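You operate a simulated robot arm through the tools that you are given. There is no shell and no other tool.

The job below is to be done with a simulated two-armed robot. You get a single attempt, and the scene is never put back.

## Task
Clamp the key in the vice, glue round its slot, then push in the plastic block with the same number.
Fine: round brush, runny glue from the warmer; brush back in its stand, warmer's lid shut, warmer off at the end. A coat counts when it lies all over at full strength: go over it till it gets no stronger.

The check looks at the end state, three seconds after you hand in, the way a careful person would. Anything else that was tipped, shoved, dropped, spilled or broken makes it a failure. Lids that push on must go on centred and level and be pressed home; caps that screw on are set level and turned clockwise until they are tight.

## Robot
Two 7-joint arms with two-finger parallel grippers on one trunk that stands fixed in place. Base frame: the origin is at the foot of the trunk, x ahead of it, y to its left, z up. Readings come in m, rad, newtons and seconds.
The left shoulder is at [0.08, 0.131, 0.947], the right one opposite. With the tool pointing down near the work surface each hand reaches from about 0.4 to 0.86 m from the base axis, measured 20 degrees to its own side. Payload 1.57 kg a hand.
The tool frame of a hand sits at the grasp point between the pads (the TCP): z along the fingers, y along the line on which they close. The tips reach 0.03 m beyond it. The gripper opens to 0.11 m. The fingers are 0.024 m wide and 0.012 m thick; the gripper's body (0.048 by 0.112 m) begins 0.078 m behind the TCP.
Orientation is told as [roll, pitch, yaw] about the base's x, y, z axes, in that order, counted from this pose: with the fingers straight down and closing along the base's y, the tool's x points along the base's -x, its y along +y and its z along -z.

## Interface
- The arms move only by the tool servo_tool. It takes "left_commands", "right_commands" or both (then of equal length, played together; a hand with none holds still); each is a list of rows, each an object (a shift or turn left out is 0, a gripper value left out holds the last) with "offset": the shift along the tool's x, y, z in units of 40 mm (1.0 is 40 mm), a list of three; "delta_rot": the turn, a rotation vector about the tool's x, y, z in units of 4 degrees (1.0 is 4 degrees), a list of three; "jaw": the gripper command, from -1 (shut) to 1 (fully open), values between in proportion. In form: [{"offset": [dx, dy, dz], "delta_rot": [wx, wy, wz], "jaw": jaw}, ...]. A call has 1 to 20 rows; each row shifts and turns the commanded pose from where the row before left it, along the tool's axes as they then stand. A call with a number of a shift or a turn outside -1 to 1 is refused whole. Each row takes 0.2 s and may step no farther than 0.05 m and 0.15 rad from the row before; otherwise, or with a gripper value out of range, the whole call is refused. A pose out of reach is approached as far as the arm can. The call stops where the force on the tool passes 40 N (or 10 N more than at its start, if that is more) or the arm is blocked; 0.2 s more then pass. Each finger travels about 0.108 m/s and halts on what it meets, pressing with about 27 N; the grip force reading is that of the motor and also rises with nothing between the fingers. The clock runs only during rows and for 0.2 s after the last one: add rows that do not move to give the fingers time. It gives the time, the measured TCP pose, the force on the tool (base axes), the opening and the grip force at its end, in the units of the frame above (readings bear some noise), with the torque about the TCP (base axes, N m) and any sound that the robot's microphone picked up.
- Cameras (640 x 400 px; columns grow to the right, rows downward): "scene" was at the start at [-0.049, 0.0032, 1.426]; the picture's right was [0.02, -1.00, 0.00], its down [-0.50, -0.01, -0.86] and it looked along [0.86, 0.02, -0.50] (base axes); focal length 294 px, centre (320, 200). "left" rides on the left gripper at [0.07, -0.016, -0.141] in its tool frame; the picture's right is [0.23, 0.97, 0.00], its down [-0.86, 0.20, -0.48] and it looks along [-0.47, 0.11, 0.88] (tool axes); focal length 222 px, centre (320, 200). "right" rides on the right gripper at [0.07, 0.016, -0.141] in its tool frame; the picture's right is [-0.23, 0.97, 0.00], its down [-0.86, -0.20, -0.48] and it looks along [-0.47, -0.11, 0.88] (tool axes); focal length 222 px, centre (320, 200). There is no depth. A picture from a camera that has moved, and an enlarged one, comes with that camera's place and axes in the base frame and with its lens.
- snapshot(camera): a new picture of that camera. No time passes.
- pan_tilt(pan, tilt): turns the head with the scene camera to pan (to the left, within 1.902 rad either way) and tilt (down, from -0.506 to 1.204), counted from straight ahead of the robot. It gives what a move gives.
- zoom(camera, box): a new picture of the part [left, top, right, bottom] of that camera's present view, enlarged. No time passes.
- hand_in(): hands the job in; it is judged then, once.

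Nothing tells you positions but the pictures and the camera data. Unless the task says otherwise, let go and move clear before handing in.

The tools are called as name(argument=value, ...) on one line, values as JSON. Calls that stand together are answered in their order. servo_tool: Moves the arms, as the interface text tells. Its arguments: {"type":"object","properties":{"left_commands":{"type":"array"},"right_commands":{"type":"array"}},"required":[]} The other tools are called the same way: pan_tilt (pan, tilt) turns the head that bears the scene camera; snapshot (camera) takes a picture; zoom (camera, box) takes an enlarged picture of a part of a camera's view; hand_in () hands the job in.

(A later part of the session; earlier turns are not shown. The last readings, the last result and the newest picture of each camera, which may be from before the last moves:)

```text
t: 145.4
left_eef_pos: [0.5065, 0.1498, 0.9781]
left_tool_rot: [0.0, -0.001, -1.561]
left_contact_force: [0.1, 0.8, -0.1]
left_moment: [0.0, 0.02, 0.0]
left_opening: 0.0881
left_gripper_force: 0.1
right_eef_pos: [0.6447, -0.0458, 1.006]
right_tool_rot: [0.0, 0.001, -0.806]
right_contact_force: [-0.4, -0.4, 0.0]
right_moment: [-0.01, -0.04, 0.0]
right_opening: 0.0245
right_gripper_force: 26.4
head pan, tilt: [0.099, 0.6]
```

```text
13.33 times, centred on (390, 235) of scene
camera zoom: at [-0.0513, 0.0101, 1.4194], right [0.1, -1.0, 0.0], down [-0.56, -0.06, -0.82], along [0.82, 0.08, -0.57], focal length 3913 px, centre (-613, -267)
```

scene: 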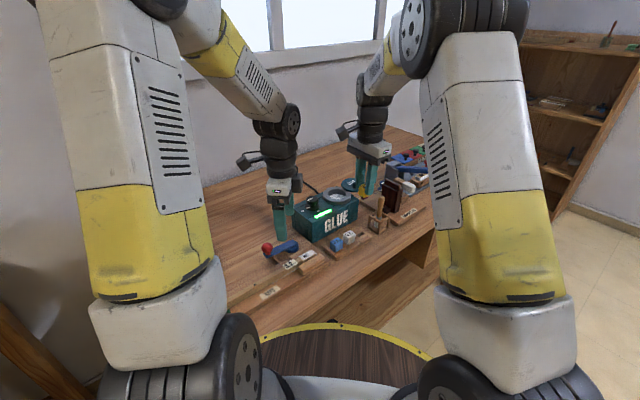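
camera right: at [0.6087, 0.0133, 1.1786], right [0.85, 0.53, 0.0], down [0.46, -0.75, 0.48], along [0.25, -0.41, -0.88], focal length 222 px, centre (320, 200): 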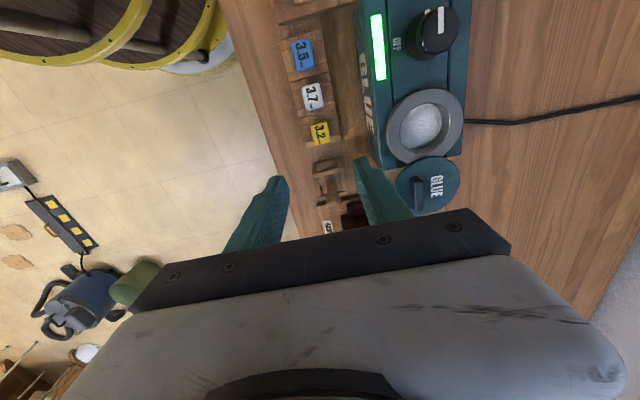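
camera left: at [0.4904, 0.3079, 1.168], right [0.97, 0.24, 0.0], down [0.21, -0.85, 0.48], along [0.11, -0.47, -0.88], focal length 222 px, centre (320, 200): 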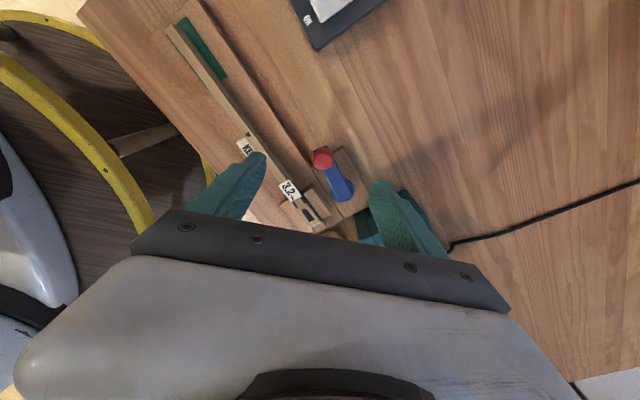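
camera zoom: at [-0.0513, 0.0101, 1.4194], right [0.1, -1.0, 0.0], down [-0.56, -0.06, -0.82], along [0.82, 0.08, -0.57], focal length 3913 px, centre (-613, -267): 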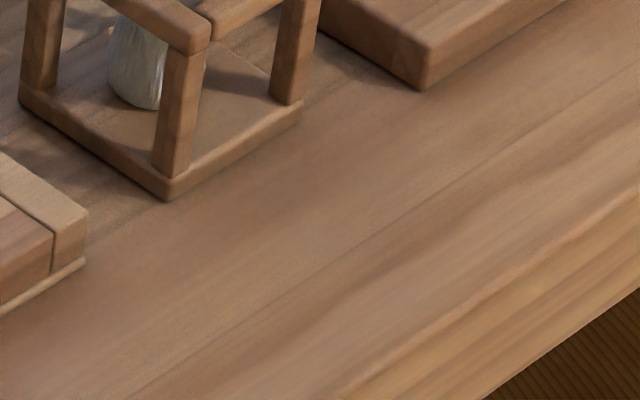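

The pocket (and thus the stem) is long along the bench like the key's slot, so no re-orientation is needed. Looking at the stem from the scene camera.

zoom(camera="scene", box=[345, 175, 380, 205])

snapshot(camera="left")

```text
13.33 times, centred on (362, 190) of scene
camera zoom: at [-0.0513, 0.0101, 1.4194], right [0.1, -1.0, 0.0], down [-0.56, -0.06, -0.82], along [0.82, 0.08, -0.57], focal length 3913 px, centre (-247, 333)
```

zoom: 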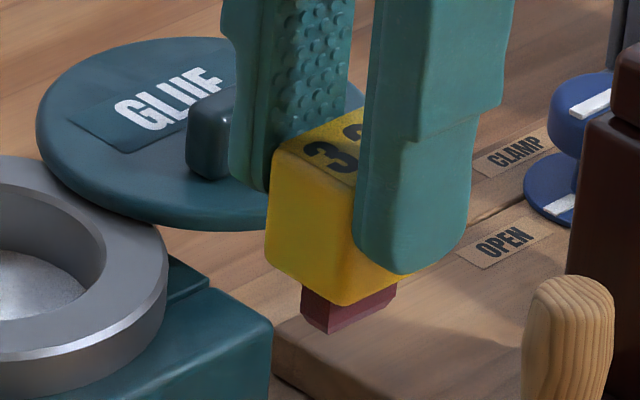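

```text
taken
camera left: at [0.4907, 0.2194, 1.1204], right [0.97, 0.24, 0.0], down [0.21, -0.85, 0.48], along [0.11, -0.47, -0.88], focal length 222 px, centre (320, 200)
```

left: 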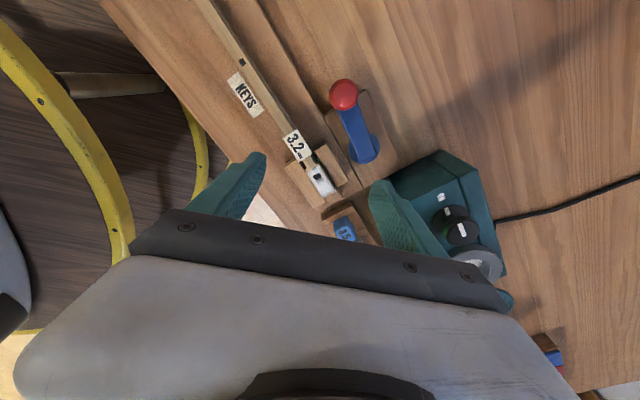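

The stem is about 20 x 10 mm, long along the bench as the slot. I retreat the left hand and hover the block over the key's slot, to match the picture I had over its pocket.

servo_tool(right_commands=[{}, {}, {}, {"offset": [0.972, 0.051, -0.115]}, {"offset": [0.972, 0.051, -0.115]}, {"offset": [0.972, 0.051, -0.115]}, {"offset": [0.972, 0.051, -0.115]}, {"offset": [0.972, 0.051, -0.115]}, {}], left_commands=[{"offset": [0.9, 0, -0.3]}, {"offset": [0.9, 0, -0.3]}, {"offset": [0.9, 0, -0.3]}, {"offset": [0.9, 0, -0.3]}, {"offset": [0.4, 0, 0]}, {}, {}, {}, {}])

zoom(camera="right", box=[280, 100, 380, 180])

snapshot(camera="right")

snapshot(camera="scene")

```text
t: 147.4
left_eef_pos: [0.5063, 0.3107, 1.0262]
left_tool_rot: [0.001, -0.002, -1.562]
left_contact_force: [-0.6, -0.5, 0.1]
left_moment: [-0.03, -0.01, -0.03]
left_opening: 0.0879
left_gripper_force: 0.0
right_eef_pos: [0.5173, 0.1022, 1.0285]
right_tool_rot: [0.001, 0.0, -0.807]
right_contact_force: [-0.2, 0.7, 0.5]
right_moment: [0.04, -0.02, 0.0]
right_opening: 0.0249
right_gripper_force: 26.9
head pan, tilt: [0.099, 0.6]
```

```text
5.00 times, centred on (330, 140) of right
camera zoom: at [0.4793, 0.1647, 1.1712], right [0.86, 0.51, 0.0], down [0.45, -0.76, 0.48], along [0.24, -0.41, -0.88], focal length 1111 px, centre (270, 500)
```

zoom: 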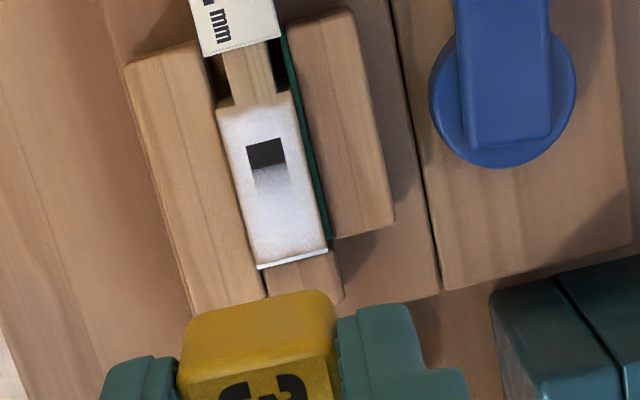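

```text
taken
camera right: at [0.4793, 0.1647, 1.1712], right [0.86, 0.51, 0.0], down [0.45, -0.76, 0.48], along [0.24, -0.41, -0.88], focal length 222 px, centre (320, 200)
```

right: 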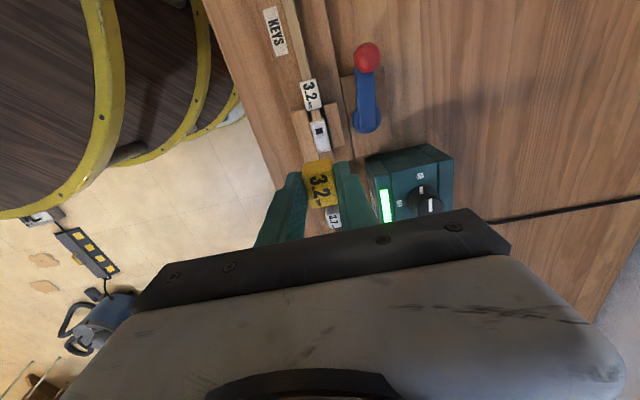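

```text
taken
```

scene: 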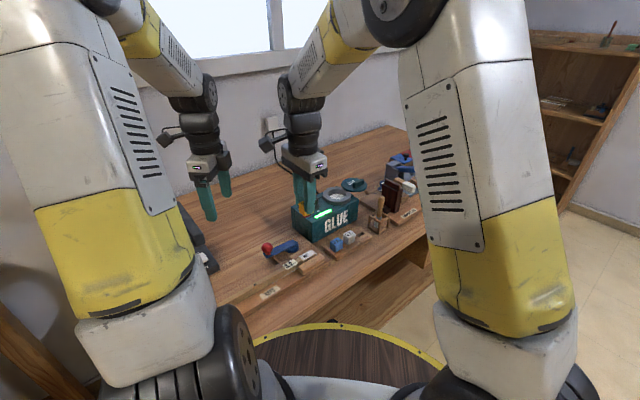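

The slot appears at the same picture position (within 1 mm) and angle as the pocket did, so I'm aligned. Descending to just above the key.

servo_tool(right_commands=[{"offset": [0.0175, -0.01, 0.7]}, {"offset": [0, 0, 0.8]}, {"offset": [0, 0, 0.8]}, {"offset": [0, 0, 0.5]}, {"offset": [0, 0, 0.3]}, {}])

zoom(camera="scene", box=[280, 215, 335, 265])

zoom(camera="right", box=[270, 110, 370, 200])

snapshot(camera="left")

```text
t: 148.8
left_eef_pos: [0.505, 0.311, 1.0263]
left_tool_rot: [-0.001, -0.002, -1.562]
left_contact_force: [0.7, 0.6, 0.3]
left_moment: [-0.02, -0.01, 0.01]
left_opening: 0.0879
left_gripper_force: 0.0
right_eef_pos: [0.5167, 0.1004, 0.9036]
right_tool_rot: [0.001, 0.001, -0.807]
right_contact_force: [0.1, -0.3, -0.4]
right_moment: [0.02, 0.01, 0.01]
right_opening: 0.0246
right_gripper_force: 26.6
head pan, tilt: [0.099, 0.6]
```

```text
8.00 times, centred on (308, 240) of scene
camera zoom: at [-0.0514, 0.0102, 1.4194], right [0.1, -1.0, 0.0], down [-0.56, -0.06, -0.82], along [0.82, 0.08, -0.57], focal length 2348 px, centre (420, -120)
```

zoom: 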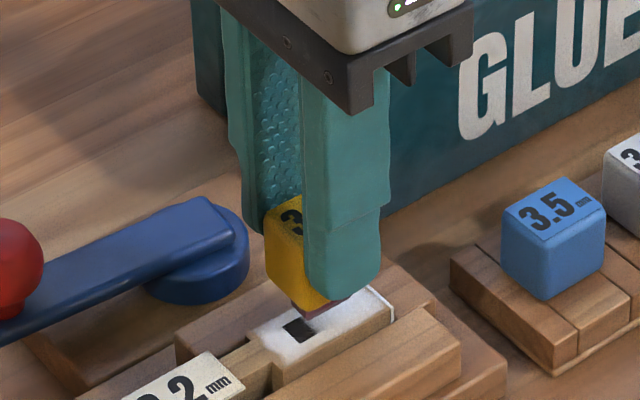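

```text
4.44 times, centred on (320, 155) of right
camera zoom: at [0.4786, 0.1649, 1.0469], right [0.86, 0.51, 0.0], down [0.45, -0.76, 0.48], along [0.24, -0.41, -0.88], focal length 987 px, centre (320, 400)
```

zoom: 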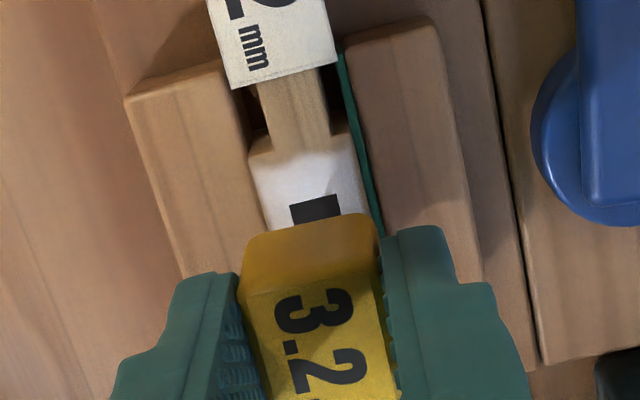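

```text
taken
camera left: at [0.4897, 0.3798, 1.1682], right [0.97, 0.24, 0.0], down [0.21, -0.85, 0.48], along [0.11, -0.47, -0.88], focal length 222 px, centre (320, 200)
```

left: 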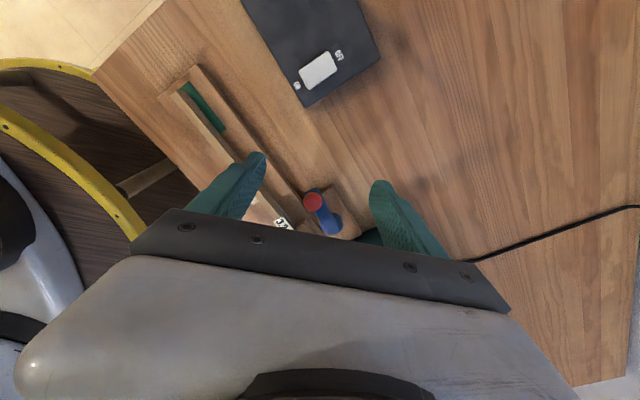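

Hovering just above. I zoom in to check the stem against the slot.

zoom(camera="scene", box=[300, 240, 330, 265])

zoom(camera="right", box=[295, 140, 345, 180])

```text
16.00 times, centred on (315, 252) of scene
camera zoom: at [-0.0514, 0.0102, 1.4194], right [0.1, -1.0, 0.0], down [-0.56, -0.06, -0.82], along [0.82, 0.08, -0.57], focal length 4696 px, centre (400, -640)
```

zoom: 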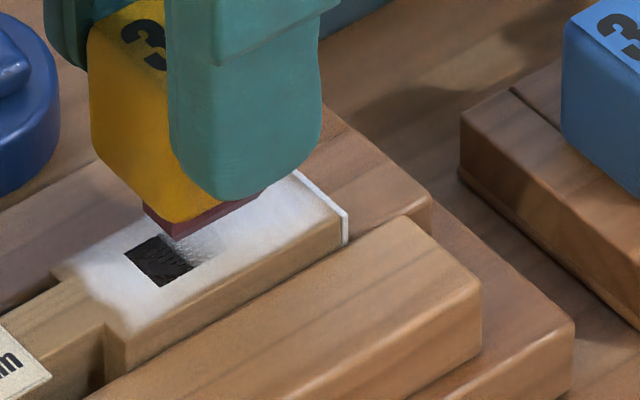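

```text
10.00 times, centred on (320, 160) of right
camera zoom: at [0.4786, 0.1649, 1.0469], right [0.86, 0.51, 0.0], down [0.45, -0.76, 0.48], along [0.24, -0.41, -0.88], focal length 2221 px, centre (320, 600)
```

zoom: 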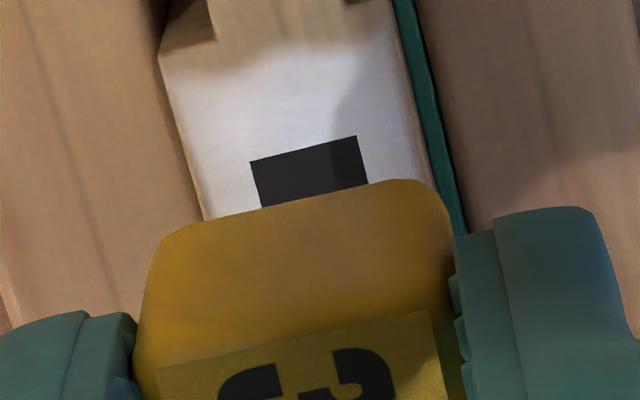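

Both views agree the stem is centred on the slot within about a millimetre. Lowering in small steps while watching force.

servo_tool(right_commands=[{"offset": [0, 0, 0.06]}, {"offset": [0, 0, 0.06]}, {"offset": [0, 0, 0.06]}, {}])

servo_tool(right_commands=[{"offset": [0, 0, 0.04]}, {"offset": [0, 0, 0.04]}, {}])

```text
t: 149.8
left_eef_pos: [0.506, 0.3094, 1.0251]
left_tool_rot: [-0.001, -0.001, -1.563]
left_contact_force: [-0.1, 0.2, -0.3]
left_moment: [0.04, -0.04, 0.01]
left_opening: 0.0881
left_gripper_force: 0.0
right_eef_pos: [0.5155, 0.1025, 0.8975]
right_tool_rot: [0.0, 0.0, -0.807]
right_contact_force: [0.8, -0.2, 0.4]
right_moment: [0.02, 0.0, -0.01]
right_opening: 0.0246
right_gripper_force: 26.9
head pan, tilt: [0.099, 0.6]
```

```text
t: 150.6
left_eef_pos: [0.5048, 0.3098, 1.0263]
left_tool_rot: [0.001, -0.001, -1.561]
left_contact_force: [0.2, 0.2, -0.2]
left_moment: [-0.01, 0.0, 0.0]
left_opening: 0.0881
left_gripper_force: 0.0
right_eef_pos: [0.5169, 0.1019, 0.8936]
right_tool_rot: [0.0, -0.001, -0.806]
right_contact_force: [0.2, 0.3, 0.4]
right_moment: [0.02, -0.01, 0.01]
right_opening: 0.0249
right_gripper_force: 27.1
head pan, tilt: [0.099, 0.6]
```

servo_tool(right_commands=[{"offset": [0, 0, 0.04]}, {"offset": [0, 0, 0.04]}, {}])

zoom(camera="scene", box=[300, 240, 330, 265])

zoom(camera="right", box=[295, 140, 345, 180])

```text
t: 151.4
left_eef_pos: [0.506, 0.3101, 1.026]
left_tool_rot: [-0.001, 0.0, -1.563]
left_contact_force: [0.6, -0.2, 0.9]
left_moment: [0.01, 0.02, 0.03]
left_opening: 0.088
left_gripper_force: 0.2
right_eef_pos: [0.5167, 0.1017, 0.8916]
right_tool_rot: [0.0, 0.0, -0.806]
right_contact_force: [-0.4, 0.1, 3.0]
right_moment: [0.0, -0.02, -0.01]
right_opening: 0.0248
right_gripper_force: 26.9
head pan, tilt: [0.099, 0.6]
```

```text
16.00 times, centred on (315, 252) of scene
camera zoom: at [-0.0515, 0.0102, 1.4194], right [0.1, -1.0, 0.0], down [-0.56, -0.06, -0.82], along [0.82, 0.08, -0.57], focal length 4696 px, centre (400, -640)
```

zoom: 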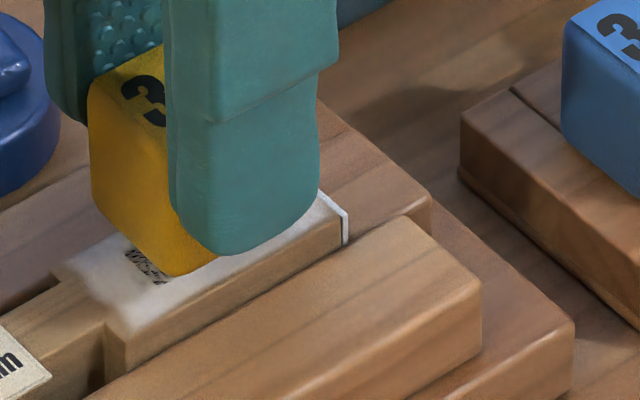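

```text
10.00 times, centred on (320, 160) of right
camera zoom: at [0.479, 0.1654, 1.0338], right [0.86, 0.51, 0.0], down [0.45, -0.76, 0.48], along [0.24, -0.41, -0.88], focal length 2221 px, centre (320, 600)
```

zoom: 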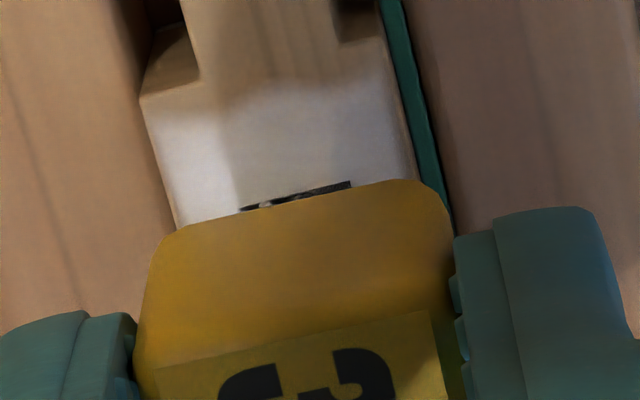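

First light contact (3 N). Pushing a little further to see whether it goes in.

servo_tool(right_commands=[{"offset": [0, 0, 0.03]}, {"offset": [0, 0, 0.03]}, {}])

zoom(camera="right", box=[295, 140, 345, 180])

```text
t: 152.2
left_eef_pos: [0.506, 0.3105, 1.0262]
left_tool_rot: [0.001, -0.001, -1.562]
left_contact_force: [-0.2, -1.0, 0.3]
left_moment: [0.0, 0.0, 0.0]
left_opening: 0.0882
left_gripper_force: 0.0
right_eef_pos: [0.5175, 0.1029, 0.8884]
right_tool_rot: [0.001, -0.001, -0.807]
right_contact_force: [0.2, 1.0, 3.9]
right_moment: [0.04, -0.02, -0.01]
right_opening: 0.0247
right_gripper_force: 26.9
head pan, tilt: [0.099, 0.6]
```

```text
10.00 times, centred on (320, 160) of right
camera zoom: at [0.4791, 0.1653, 1.0316], right [0.86, 0.51, 0.0], down [0.45, -0.76, 0.48], along [0.24, -0.41, -0.88], focal length 2221 px, centre (320, 600)
```

zoom: 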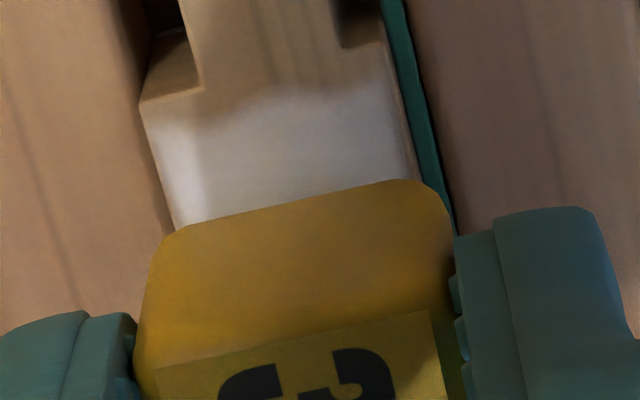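

It's sliding in with light friction. Continuing down.

servo_tool(right_commands=[{"offset": [0, 0, 0.04]}, {"offset": [0, 0, 0.04]}, {}])

servo_tool(right_commands=[{"offset": [0, 0, 0.04]}, {"offset": [0, 0, 0.04]}, {}])

zoom(camera="scene", box=[300, 240, 330, 265])

```text
t: 153.0
left_eef_pos: [0.5055, 0.3092, 1.0258]
left_tool_rot: [0.0, -0.001, -1.563]
left_contact_force: [-0.4, -0.2, 0.3]
left_moment: [-0.03, 0.02, -0.01]
left_opening: 0.088
left_gripper_force: 0.0
right_eef_pos: [0.5173, 0.1026, 0.8856]
right_tool_rot: [0.0, -0.001, -0.808]
right_contact_force: [0.2, 0.9, 2.8]
right_moment: [0.03, -0.03, 0.01]
right_opening: 0.0246
right_gripper_force: 26.8
head pan, tilt: [0.099, 0.6]
```

```text
t: 153.8
left_eef_pos: [0.5045, 0.3098, 1.027]
left_tool_rot: [0.0, -0.002, -1.561]
left_contact_force: [0.0, 0.3, -0.7]
left_moment: [0.01, 0.01, -0.01]
left_opening: 0.0881
left_gripper_force: 0.1
right_eef_pos: [0.516, 0.1019, 0.8849]
right_tool_rot: [0.0, 0.0, -0.806]
right_contact_force: [-3.0, -2.5, 24.8]
right_moment: [-0.17, 0.09, -0.03]
right_opening: 0.0245
right_gripper_force: 26.5
head pan, tilt: [0.099, 0.6]
```

```text
16.00 times, centred on (315, 252) of scene
camera zoom: at [-0.0522, 0.0099, 1.4194], right [0.1, -1.0, 0.0], down [-0.56, -0.06, -0.83], along [0.82, 0.08, -0.56], focal length 4696 px, centre (400, -640)
```

zoom: 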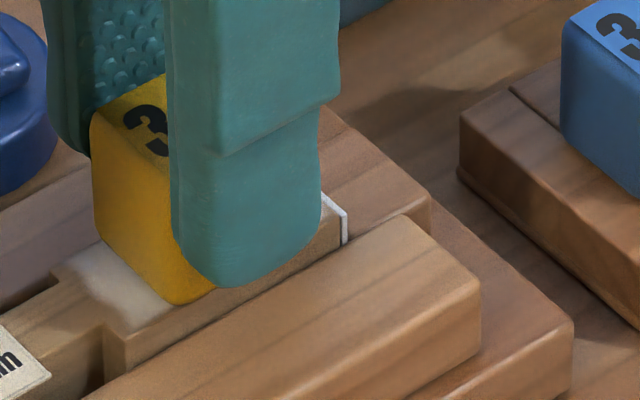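

Firm stop at 25 N: the block's underside is on the key. A slightly firmer press to make sure it is home.

servo_tool(right_commands=[{"offset": [0, 0, 0.02]}, {}])

zoom(camera="right", box=[270, 110, 370, 200])

```text
t: 154.4
left_eef_pos: [0.5052, 0.3107, 1.0256]
left_tool_rot: [0.0, -0.001, -1.562]
left_contact_force: [0.6, 0.8, 0.1]
left_moment: [-0.02, -0.04, -0.01]
left_opening: 0.0877
left_gripper_force: 0.1
right_eef_pos: [0.5176, 0.1009, 0.8828]
right_tool_rot: [0.001, 0.002, -0.807]
right_contact_force: [-0.6, -3.0, 25.7]
right_moment: [-0.1, 0.04, -0.03]
right_opening: 0.0246
right_gripper_force: 27.1
head pan, tilt: [0.099, 0.6]
```

```text
4.44 times, centred on (320, 155) of right
camera zoom: at [0.4789, 0.1651, 1.025], right [0.86, 0.51, 0.0], down [0.45, -0.76, 0.48], along [0.25, -0.41, -0.88], focal length 987 px, centre (320, 400)
```

zoom: 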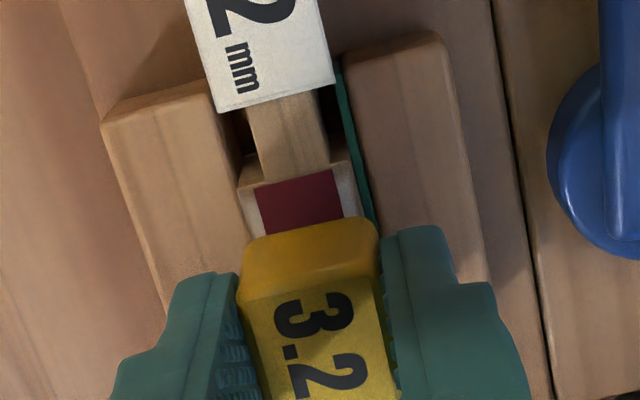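

A dark red felt patch now shows behind the block, so something seated. I press slightly more to check that it is fully home.

servo_tool(right_commands=[{"offset": [0, 0, 0.025]}, {}])

zoom(camera="right", box=[270, 110, 370, 200])

zoom(camera="scene", box=[295, 235, 330, 265])

```text
t: 155.0
left_eef_pos: [0.5044, 0.3089, 1.0262]
left_tool_rot: [0.0, -0.003, -1.562]
left_contact_force: [1.0, -0.9, 0.4]
left_moment: [0.0, 0.0, -0.03]
left_opening: 0.0879
left_gripper_force: 0.0
right_eef_pos: [0.5162, 0.102, 0.8804]
right_tool_rot: [0.003, 0.0, -0.806]
right_contact_force: [2.4, -1.9, 25.3]
right_moment: [-0.02, -0.08, 0.0]
right_opening: 0.0249
right_gripper_force: 27.0
head pan, tilt: [0.099, 0.6]
```

```text
4.44 times, centred on (320, 155) of right
camera zoom: at [0.4788, 0.1653, 1.0239], right [0.86, 0.51, 0.0], down [0.45, -0.76, 0.48], along [0.25, -0.41, -0.88], focal length 987 px, centre (320, 400)
```

zoom: 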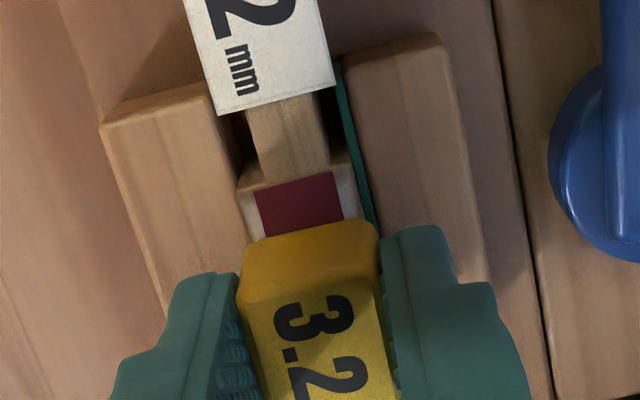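

```text
13.33 times, centred on (312, 250) of scene
camera zoom: at [-0.0519, 0.01, 1.4194], right [0.1, -1.0, 0.0], down [-0.56, -0.06, -0.83], along [0.82, 0.08, -0.56], focal length 3913 px, centre (420, -467)
```

zoom: 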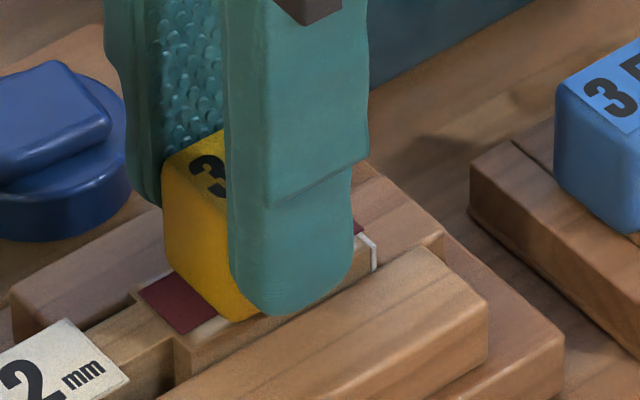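

The force stays at 25 N because the fingers now slip on the block: it's seated. I release, rise, and inspect.

servo_tool(right_commands=[{"offset": [0, 0, -0.02], "jaw": -0.5}, {"jaw": -0.2}, {"jaw": -0.1}, {}, {"offset": [0, 0, -0.5]}, {"offset": [0, 0, -0.8]}, {"offset": [0, 0, -0.8]}, {"offset": [0, 0, -0.8]}])

zoom(camera="right", box=[270, 100, 370, 190])

zoom(camera="scene", box=[295, 235, 330, 265])

zoom(camera="scene", box=[260, 200, 350, 285])

```text
t: 156.8
left_eef_pos: [0.5062, 0.3104, 1.0249]
left_tool_rot: [0.0, -0.001, -1.562]
left_contact_force: [0.5, 0.3, -0.1]
left_moment: [-0.01, 0.01, 0.01]
left_opening: 0.0878
left_gripper_force: 0.1
right_eef_pos: [0.5163, 0.1032, 0.9983]
right_tool_rot: [0.001, 0.0, -0.807]
right_contact_force: [0.0, 0.5, -0.1]
right_moment: [0.0, -0.01, 0.01]
right_opening: 0.0496
right_gripper_force: 0.1
head pan, tilt: [0.099, 0.6]
```

```text
4.44 times, centred on (320, 145) of right
camera zoom: at [0.4794, 0.1658, 1.1406], right [0.86, 0.51, 0.0], down [0.45, -0.76, 0.48], along [0.24, -0.41, -0.88], focal length 987 px, centre (320, 444)
```

zoom: 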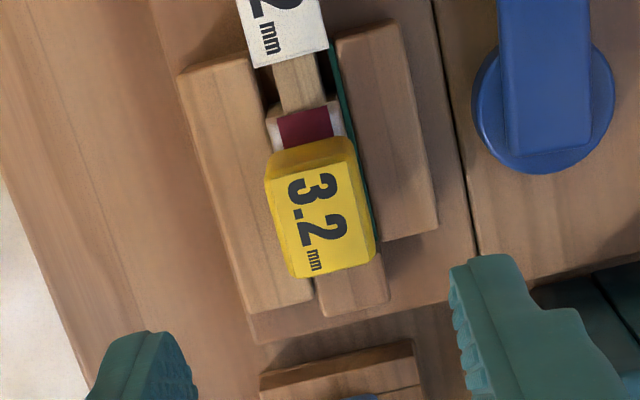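

```text
13.33 times, centred on (312, 250) of scene
camera zoom: at [-0.0512, 0.0103, 1.4194], right [0.1, -1.0, 0.0], down [-0.56, -0.06, -0.82], along [0.82, 0.08, -0.57], focal length 3913 px, centre (420, -467)
```

zoom: 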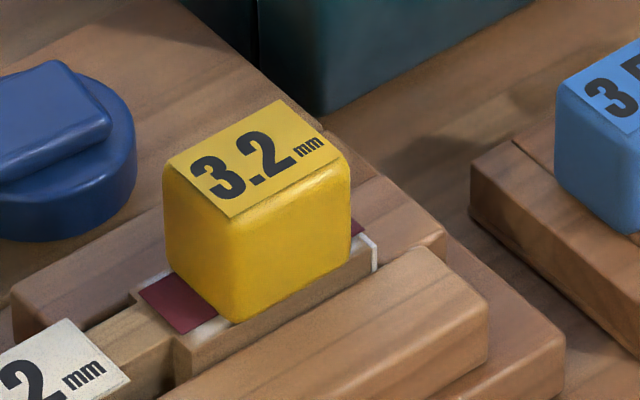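

```text
4.71 times, centred on (305, 242) of scene
camera zoom: at [-0.0512, 0.0103, 1.4194], right [0.1, -1.0, 0.0], down [-0.56, -0.06, -0.82], along [0.82, 0.08, -0.57], focal length 1381 px, centre (391, 0)
```

zoom: 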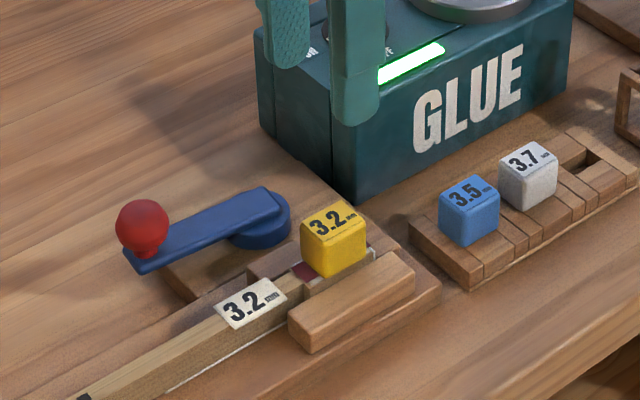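

The block sits level and flush with the felt showing round it. I'll give one straight press on its top with closed fingers to be sure it's home.

servo_tool(right_commands=[{"jaw": -1}, {"jaw": -1}, {"jaw": -1}, {"offset": [0.01, -0.02, 0.8]}, {"offset": [0, 0, 0.8]}, {"offset": [0, 0, 0.6]}, {}])

servo_tool(right_commands=[{"offset": [0, 0, 0.05]}, {"offset": [0, 0, 0.05]}, {"offset": [0, 0, 0.05]}, {}])

zoom(camera="scene", box=[290, 215, 335, 265])

```text
t: 158.4
left_eef_pos: [0.5053, 0.3112, 1.0267]
left_tool_rot: [0.0, -0.001, -1.562]
left_contact_force: [0.7, -0.5, -0.6]
left_moment: [0.02, -0.05, 0.02]
left_opening: 0.0878
left_gripper_force: 0.0
right_eef_pos: [0.5174, 0.1034, 0.9093]
right_tool_rot: [-0.002, 0.0, -0.806]
right_contact_force: [-0.1, 0.7, -0.7]
right_moment: [0.02, -0.01, 0.03]
right_opening: 0.0
right_gripper_force: 21.2
head pan, tilt: [0.099, 0.6]
```

```text
t: 159.4
left_eef_pos: [0.5049, 0.3097, 1.0264]
left_tool_rot: [-0.001, -0.002, -1.562]
left_contact_force: [-0.2, 0.4, 0.1]
left_moment: [0.0, 0.03, -0.05]
left_opening: 0.088
left_gripper_force: 0.1
right_eef_pos: [0.5169, 0.1025, 0.9041]
right_tool_rot: [0.0, -0.001, -0.806]
right_contact_force: [0.9, 0.3, -0.1]
right_moment: [0.03, 0.04, 0.0]
right_opening: 0.0
right_gripper_force: 21.3
head pan, tilt: [0.099, 0.6]
```

```text
8.00 times, centred on (312, 240) of scene
camera zoom: at [-0.0514, 0.0102, 1.4194], right [0.1, -1.0, 0.0], down [-0.56, -0.06, -0.82], along [0.82, 0.08, -0.57], focal length 2348 px, centre (380, -120)
```

zoom: 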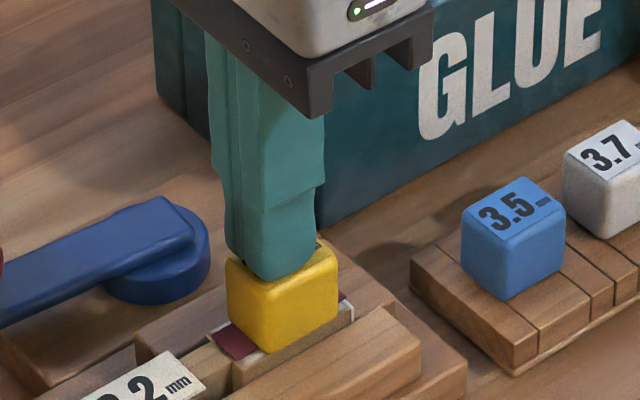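

servo_tool(right_commands=[{"offset": [0, 0, 0.04]}, {"offset": [0, 0, 0.04]}, {}])

servo_tool(right_commands=[{"offset": [0, 0, 0.03]}, {"offset": [0, 0, 0.03]}, {}])

```text
t: 160.2
left_eef_pos: [0.505, 0.3103, 1.0262]
left_tool_rot: [0.0, -0.001, -1.563]
left_contact_force: [1.6, 0.4, -0.1]
left_moment: [0.01, 0.0, -0.02]
left_opening: 0.0882
left_gripper_force: 0.0
right_eef_pos: [0.5158, 0.1026, 0.9016]
right_tool_rot: [0.005, 0.001, -0.806]
right_contact_force: [-1.9, -1.4, 25.7]
right_moment: [-0.07, 0.1, -0.01]
right_opening: 0.0
right_gripper_force: 21.7
head pan, tilt: [0.099, 0.6]
```

```text
t: 160.7
left_eef_pos: [0.5049, 0.3107, 1.0265]
left_tool_rot: [0.0, -0.003, -1.563]
left_contact_force: [-0.7, 0.0, -0.2]
left_moment: [-0.02, -0.06, -0.03]
left_opening: 0.0881
left_gripper_force: 0.1
right_eef_pos: [0.517, 0.1018, 0.9006]
right_tool_rot: [0.002, 0.0, -0.806]
right_contact_force: [-3.4, -2.2, 14.1]
right_moment: [-0.08, 0.12, -0.03]
right_opening: 0.0
right_gripper_force: 21.2
head pan, tilt: [0.099, 0.6]
stopped in row 2 (right hand): the force on the tool passed its limit at 43 N (the readings are from after the stop); the commanded pose is now the measured one
```

The block withstands 43 N: it's home. Rising with the right hand and moving it aside; checking the result.

servo_tool(right_commands=[{"offset": [0, 0, -0.3]}, {"offset": [0, 0, -0.8]}, {"offset": [0, 0, -1]}, {"offset": [0, 0, -1]}, {"offset": [-0.9, -0.5, -0.3]}, {"offset": [-0.9, -0.5, -0.3]}, {"offset": [-0.9, -0.5, 0]}, {"offset": [-0.9, -0.5, 0]}])

zoom(camera="scene", box=[260, 200, 350, 285])

zoom(camera="scene", box=[295, 235, 330, 265])

snapshot(camera="scene")

```text
t: 162.5
left_eef_pos: [0.5053, 0.3112, 1.0248]
left_tool_rot: [0.0, -0.002, -1.561]
left_contact_force: [-0.4, 0.1, 0.2]
left_moment: [-0.05, -0.04, -0.03]
left_opening: 0.088
left_gripper_force: 0.1
right_eef_pos: [0.5581, -0.0589, 1.0479]
right_tool_rot: [0.003, -0.001, -0.805]
right_contact_force: [-1.0, 0.6, 1.1]
right_moment: [-0.04, -0.01, 0.0]
right_opening: 0.0001
right_gripper_force: 21.4
head pan, tilt: [0.099, 0.6]
```

```text
4.71 times, centred on (305, 242) of scene
camera zoom: at [-0.0515, 0.0105, 1.4194], right [0.1, -0.99, 0.0], down [-0.56, -0.06, -0.82], along [0.82, 0.08, -0.57], focal length 1381 px, centre (391, 0)
```

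zoom: 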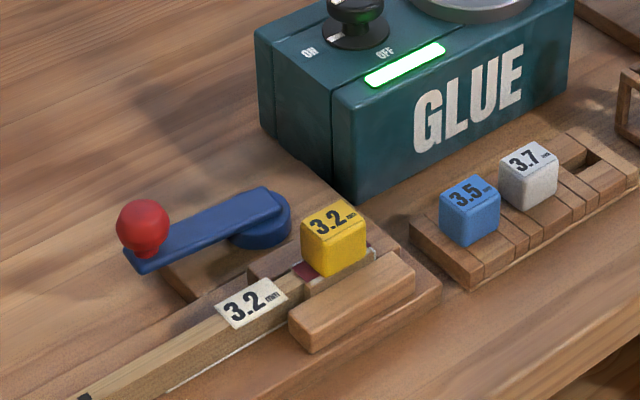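

```text
13.33 times, centred on (312, 250) of scene
camera zoom: at [-0.0515, 0.0105, 1.4194], right [0.1, -0.99, 0.0], down [-0.56, -0.06, -0.82], along [0.82, 0.08, -0.57], focal length 3913 px, centre (420, -467)
```

zoom: 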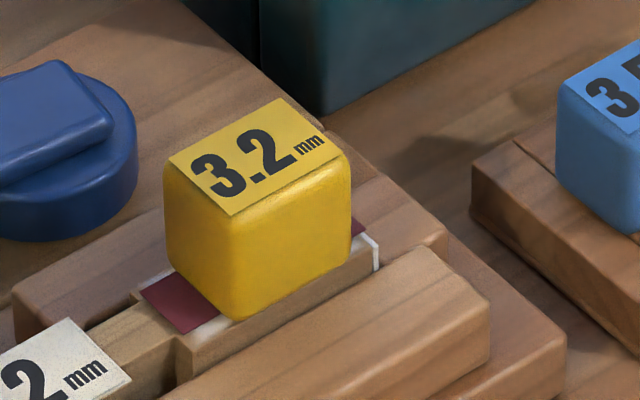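

```text
taken
```

scene: 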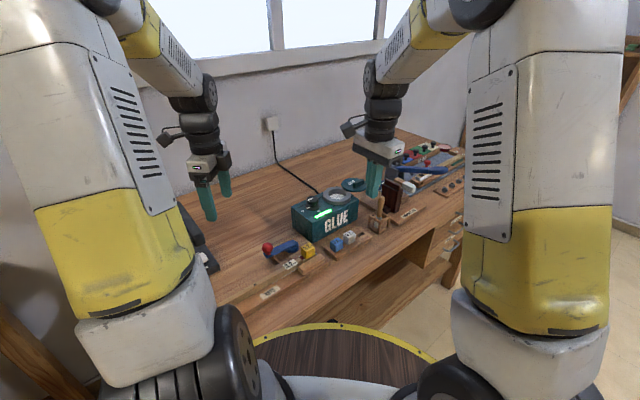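

All good at the vice. Now the left hand goes to the knob to switch the warmer off.

servo_tool(left_commands=[{"offset": [-0.735, 0.65, 0], "jaw": 0.27}, {"offset": [-0.735, 0.65, 0]}, {"offset": [-0.735, 0.65, 0]}, {"offset": [-0.735, 0.65, 0]}, {"offset": [-0.735, 0.65, 0]}, {"offset": [-0.735, 0.65, 0]}, {"offset": [-0.735, 0.65, 0]}, {"offset": [0, 0, 0.8]}, {}])

zoom(camera="left", box=[220, 100, 420, 260])

zoom(camera="scene", box=[270, 150, 380, 240])

```text
t: 164.5
left_eef_pos: [0.6889, 0.1052, 0.9931]
left_tool_rot: [0.001, -0.002, -1.561]
left_contact_force: [-0.1, 0.4, -0.3]
left_moment: [-0.03, 0.0, 0.01]
left_opening: 0.0699
left_gripper_force: 0.1
right_eef_pos: [0.558, -0.0582, 1.0493]
right_tool_rot: [0.002, 0.003, -0.807]
right_contact_force: [0.3, -0.2, -0.1]
right_moment: [0.02, 0.02, 0.06]
right_opening: 0.0
right_gripper_force: 21.3
head pan, tilt: [0.099, 0.6]
```

```text
2.50 times, centred on (320, 180) of left
camera zoom: at [0.6738, 0.1751, 1.1368], right [0.97, 0.24, 0.0], down [0.21, -0.85, 0.48], along [0.11, -0.47, -0.88], focal length 555 px, centre (320, 250)
```

zoom: 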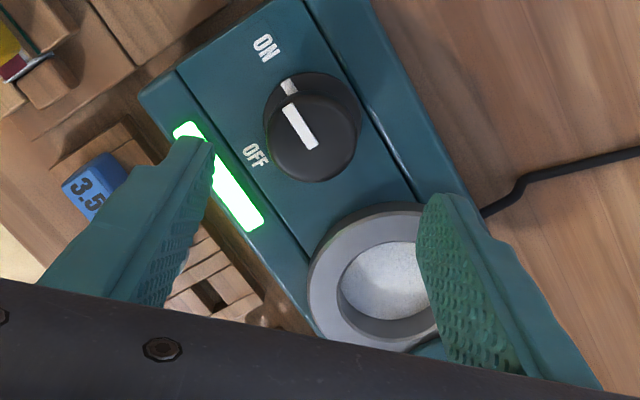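

```text
4.44 times, centred on (325, 195) of scene
camera zoom: at [-0.0513, 0.0101, 1.4194], right [0.1, -1.0, 0.0], down [-0.56, -0.06, -0.82], along [0.82, 0.08, -0.57], focal length 1304 px, centre (298, 222)
```

zoom: 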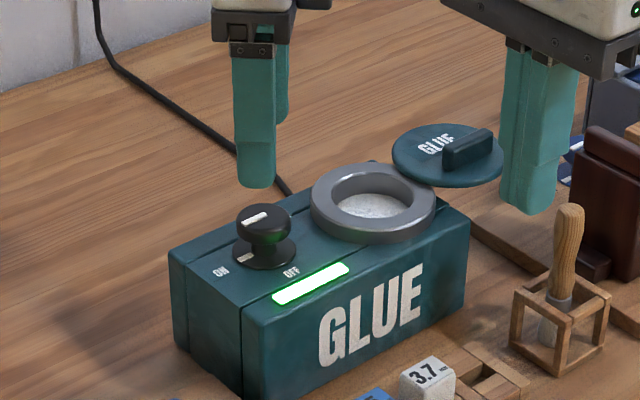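

Knob at (0.6876, 0.1063), nearly under the hand. Descending, gripping, and turning counter-clockwise 90°.

servo_tool(left_commands=[{"offset": [0.025, -0.03, 0.6]}, {"offset": [0, 0, 0.6]}, {"offset": [0, 0, 0.52]}, {"jaw": -0.4}, {"jaw": -1}, {"jaw": -1}])

servo_tool(left_commands=[{"delta_rot": [0, 0, -1]}, {"delta_rot": [0, 0, -1]}, {"delta_rot": [0, 0, -1]}, {"delta_rot": [0, 0, -1]}, {"delta_rot": [0, 0, -1]}, {"delta_rot": [0, 0, -1]}, {"delta_rot": [0, 0, -1]}, {"delta_rot": [0, 0, -1]}, {"delta_rot": [0, 0, -1]}, {"delta_rot": [0, 0, -1]}, {"delta_rot": [0, 0, -1]}, {"delta_rot": [0, 0, -1]}, {"delta_rot": [0, 0, -1]}, {"delta_rot": [0, 0, -1]}])

zoom(camera="left", box=[220, 100, 420, 260])

```text
t: 165.9
left_eef_pos: [0.6862, 0.1059, 0.924]
left_tool_rot: [-0.003, 0.001, -1.563]
left_contact_force: [-19.3, 0.1, -1.0]
left_moment: [0.21, 0.72, 0.0]
left_opening: 0.0372
left_gripper_force: 43.7
right_eef_pos: [0.5585, -0.0576, 1.0485]
right_tool_rot: [0.004, 0.001, -0.806]
right_contact_force: [0.3, -0.1, 0.4]
right_moment: [0.0, -0.03, 0.0]
right_opening: 0.0
right_gripper_force: 20.8
head pan, tilt: [0.099, 0.6]
```

```text
t: 168.9
left_eef_pos: [0.6854, 0.1066, 0.9249]
left_tool_rot: [-0.005, 0.001, -0.584]
left_contact_force: [-25.3, -4.9, -13.7]
left_moment: [-0.27, 0.17, 0.01]
left_opening: 0.037
left_gripper_force: 43.5
right_eef_pos: [0.5586, -0.0567, 1.0481]
right_tool_rot: [0.003, 0.0, -0.806]
right_contact_force: [0.5, -0.4, 0.1]
right_moment: [-0.05, -0.02, 0.01]
right_opening: 0.0
right_gripper_force: 21.0
head pan, tilt: [0.099, 0.6]
```

```text
2.50 times, centred on (320, 180) of left
camera zoom: at [0.6203, 0.1312, 1.0675], right [0.35, 0.94, 0.0], down [0.83, -0.31, 0.47], along [0.44, -0.17, -0.88], focal length 555 px, centre (320, 250)
```

zoom: 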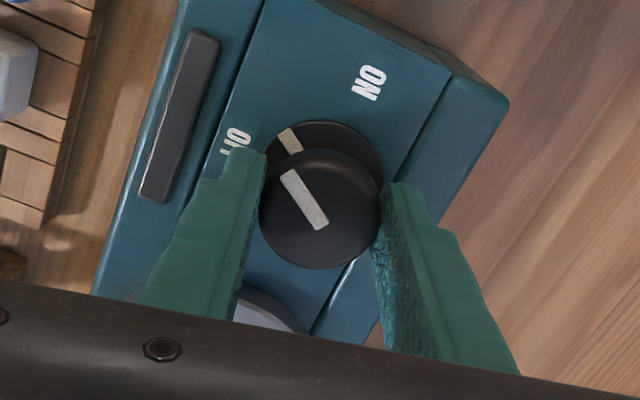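

The green light is off already. I relieve the side load and finish the turn to OFF.

servo_tool(left_commands=[{"offset": [0.031, -0.021, -0.02]}, {"delta_rot": [0, 0, -1]}, {"delta_rot": [0, 0, -1]}, {"delta_rot": [0, 0, -1]}, {"delta_rot": [0, 0, -1]}, {"delta_rot": [0, 0, -1]}, {"delta_rot": [0, 0, -1]}, {"delta_rot": [0, 0, -1]}, {"delta_rot": [0, 0, -1]}, {"delta_rot": [0, 0, -0.4]}, {}])

zoom(camera="left", box=[220, 100, 420, 260])

```text
t: 171.3
left_eef_pos: [0.6857, 0.1062, 0.9246]
left_tool_rot: [-0.002, 0.005, 0.003]
left_contact_force: [-14.6, -8.7, -27.2]
left_moment: [-0.31, 0.18, -0.33]
left_opening: 0.0373
left_gripper_force: 43.7
right_eef_pos: [0.5583, -0.0581, 1.0491]
right_tool_rot: [0.004, -0.001, -0.806]
right_contact_force: [-0.1, -0.2, 0.0]
right_moment: [-0.03, -0.01, -0.01]
right_opening: 0.0
right_gripper_force: 21.4
head pan, tilt: [0.099, 0.6]
```

```text
2.50 times, centred on (320, 180) of left
camera zoom: at [0.6175, 0.0899, 1.0677], right [-0.23, 0.97, 0.0], down [0.86, 0.2, 0.48], along [0.46, 0.11, -0.88], focal length 555 px, centre (320, 250)
```

zoom: 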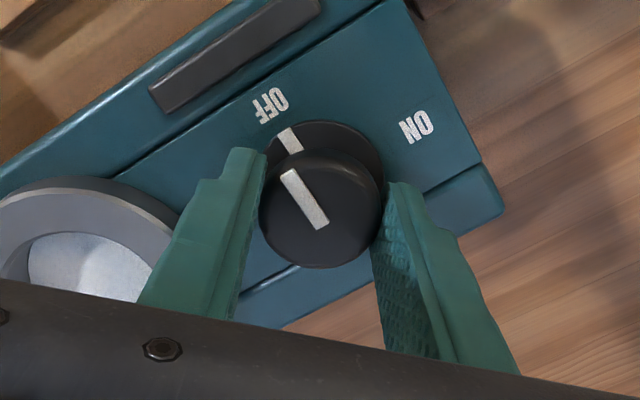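

The knob is at its OFF stop, light out. Releasing and rising.

servo_tool(left_commands=[{"jaw": -0.2}, {"jaw": 0.2}, {"jaw": 0.2}, {"offset": [0, 0, -0.5]}, {"offset": [0, 0, -0.8]}, {"offset": [0, 0, -1]}, {"offset": [0, 0, -1]}])

zoom(camera="scene", box=[285, 165, 375, 235])

snapshot(camera="left")

snapshot(camera="scene")

```text
t: 172.9
left_eef_pos: [0.688, 0.1073, 1.0581]
left_tool_rot: [-0.001, 0.001, 0.002]
left_contact_force: [1.3, -0.5, -0.6]
left_moment: [-0.01, 0.03, 0.01]
left_opening: 0.0659
left_gripper_force: 0.0
right_eef_pos: [0.5586, -0.0577, 1.0484]
right_tool_rot: [0.004, 0.0, -0.806]
right_contact_force: [0.0, -0.7, 0.1]
right_moment: [-0.03, 0.03, 0.01]
right_opening: 0.0003
right_gripper_force: 21.7
head pan, tilt: [0.099, 0.6]
```

```text
5.71 times, centred on (330, 200) of scene
camera zoom: at [-0.0511, 0.0101, 1.4195], right [0.1, -1.0, 0.0], down [-0.56, -0.06, -0.82], along [0.82, 0.08, -0.57], focal length 1677 px, centre (263, 200)
```

zoom: 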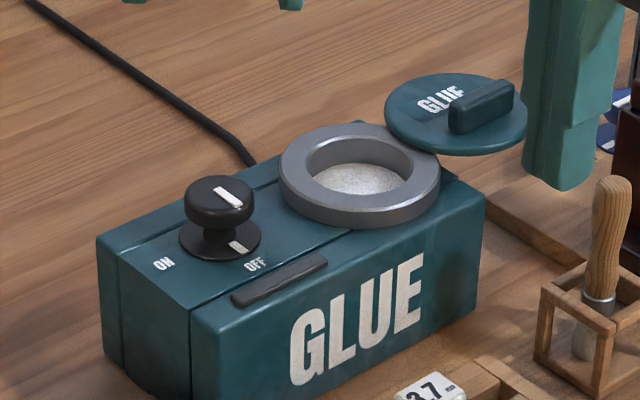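

```text
taken
camera left: at [0.6181, 0.0909, 1.201], right [-0.23, 0.97, 0.0], down [0.85, 0.2, 0.48], along [0.47, 0.11, -0.88], focal length 222 px, centre (320, 200)
```

left: 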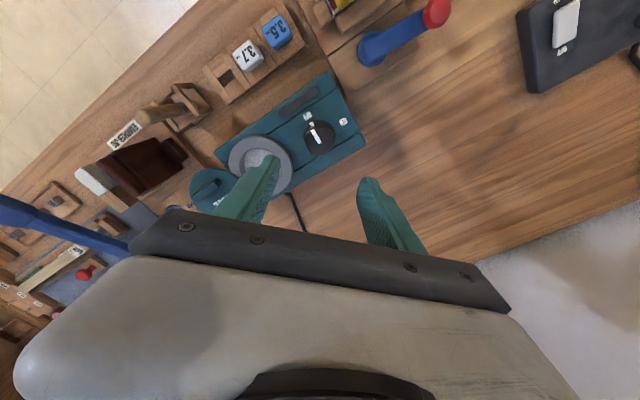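

```text
taken
```

scene: 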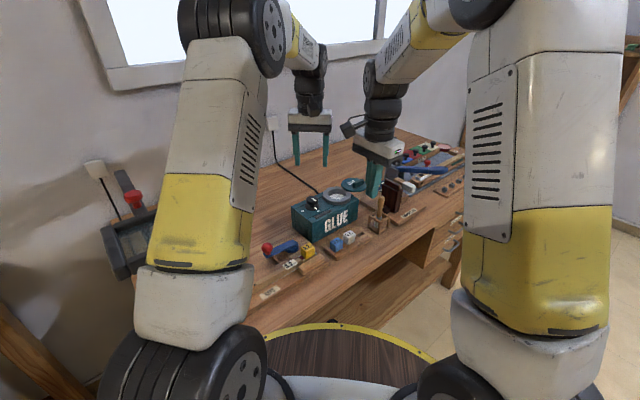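

Warmer is off. Next the lid: I retract the left hand and bring the right camera close to the lid to understand its joint.

servo_tool(left_commands=[{"offset": [0.78, 0.8, 0]}, {"offset": [0.78, 0.8, 0]}, {"offset": [0.78, 0.8, 0]}, {"offset": [0.78, 0.8, 0]}, {"offset": [0.78, 0.8, 0]}, {"offset": [0.78, 0.8, 0]}, {}, {}, {}], right_commands=[{}, {}, {}, {"offset": [-0.59, 0.818, 0], "jaw": 0.6}, {"offset": [-0.59, 0.818, 0]}, {"offset": [-0.59, 0.818, 0]}, {"offset": [-0.59, 0.818, 0]}, {"offset": [-0.59, 0.818, 0]}, {}])

snapshot(camera="right")

zoom(camera="right", box=[240, 80, 400, 220])

```text
t: 174.9
left_eef_pos: [0.5016, 0.2974, 1.057]
left_tool_rot: [0.0, 0.001, 0.001]
left_contact_force: [-1.2, 0.8, -0.5]
left_moment: [-0.03, 0.0, 0.01]
left_opening: 0.0662
left_gripper_force: 0.0
right_eef_pos: [0.759, -0.0298, 1.0504]
right_tool_rot: [0.001, 0.0, -0.806]
right_contact_force: [-0.9, 0.1, -0.5]
right_moment: [0.03, 0.0, -0.01]
right_opening: 0.0882
right_gripper_force: 0.0
head pan, tilt: [0.099, 0.6]
```

```text
taken
camera right: at [0.7206, 0.0333, 1.1917], right [0.86, 0.51, 0.0], down [0.45, -0.76, 0.48], along [0.25, -0.41, -0.88], focal length 222 px, centre (320, 200)
```

right: 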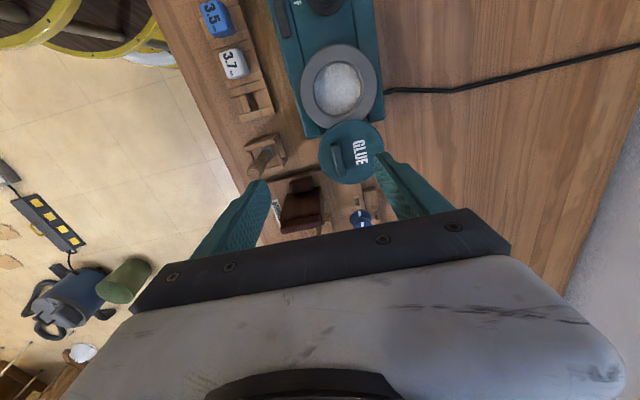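

```text
2.86 times, centred on (320, 150) of right
camera zoom: at [0.7206, 0.0333, 1.1917], right [0.86, 0.51, 0.0], down [0.45, -0.76, 0.48], along [0.25, -0.41, -0.88], focal length 635 px, centre (320, 343)
```

zoom: 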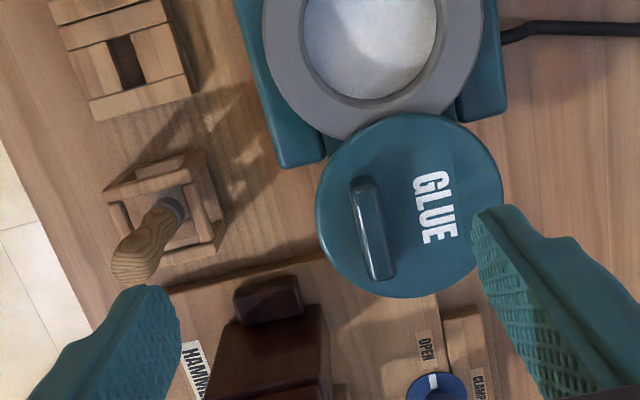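

The lid: centre about (0.798, -0.018), bar handle at (0.786, -0.032), 47 mm long, lying along the bench direction. I'll hover the jaws over the bar (they already close across it).

servo_tool(right_commands=[{"offset": [-0.5, 0.45, 0.5], "jaw": -0.1}, {"offset": [0, 0, 0.8]}, {}])

zoom(camera="right", box=[220, 80, 420, 240])

zoom(camera="scene", box=[310, 130, 400, 210])

```text
t: 175.7
left_eef_pos: [0.5015, 0.2981, 1.0579]
left_tool_rot: [-0.004, -0.001, 0.002]
left_contact_force: [0.4, -0.5, 0.7]
left_moment: [-0.02, -0.02, 0.03]
left_opening: 0.0663
left_gripper_force: 0.0
right_eef_pos: [0.7846, -0.0307, 0.9965]
right_tool_rot: [0.004, 0.0, -0.806]
right_contact_force: [-0.5, -0.4, -0.2]
right_moment: [0.01, 0.0, 0.0]
right_opening: 0.0497
right_gripper_force: 0.1
head pan, tilt: [0.099, 0.6]
```

```text
2.50 times, centred on (320, 160) of right
camera zoom: at [0.7468, 0.0313, 1.1395], right [0.86, 0.51, 0.0], down [0.45, -0.76, 0.48], along [0.25, -0.41, -0.88], focal length 555 px, centre (320, 300)
```

zoom: 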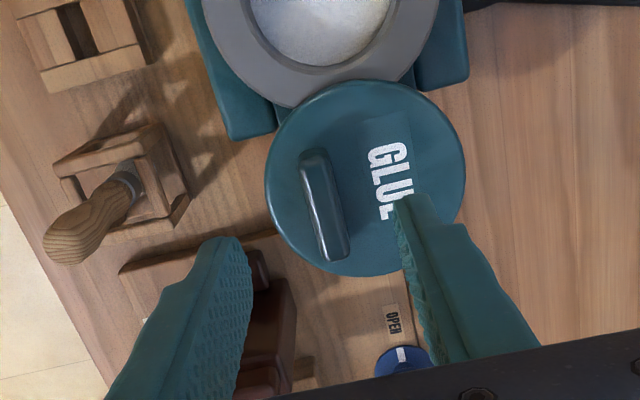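

```text
5.00 times, centred on (355, 170) of scene
camera zoom: at [-0.0513, 0.0101, 1.4194], right [0.1, -1.0, 0.0], down [-0.56, -0.06, -0.82], along [0.82, 0.08, -0.57], focal length 1467 px, centre (145, 350)
```

zoom: 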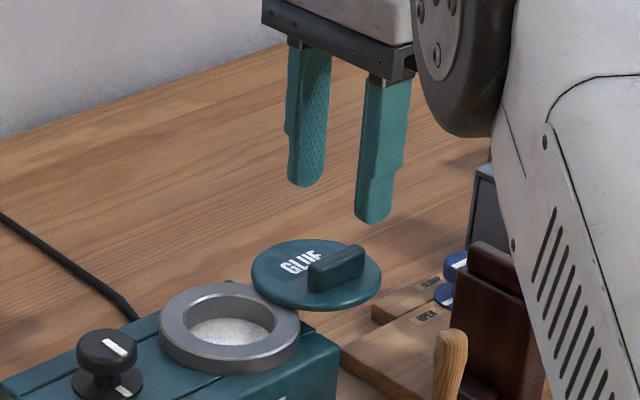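

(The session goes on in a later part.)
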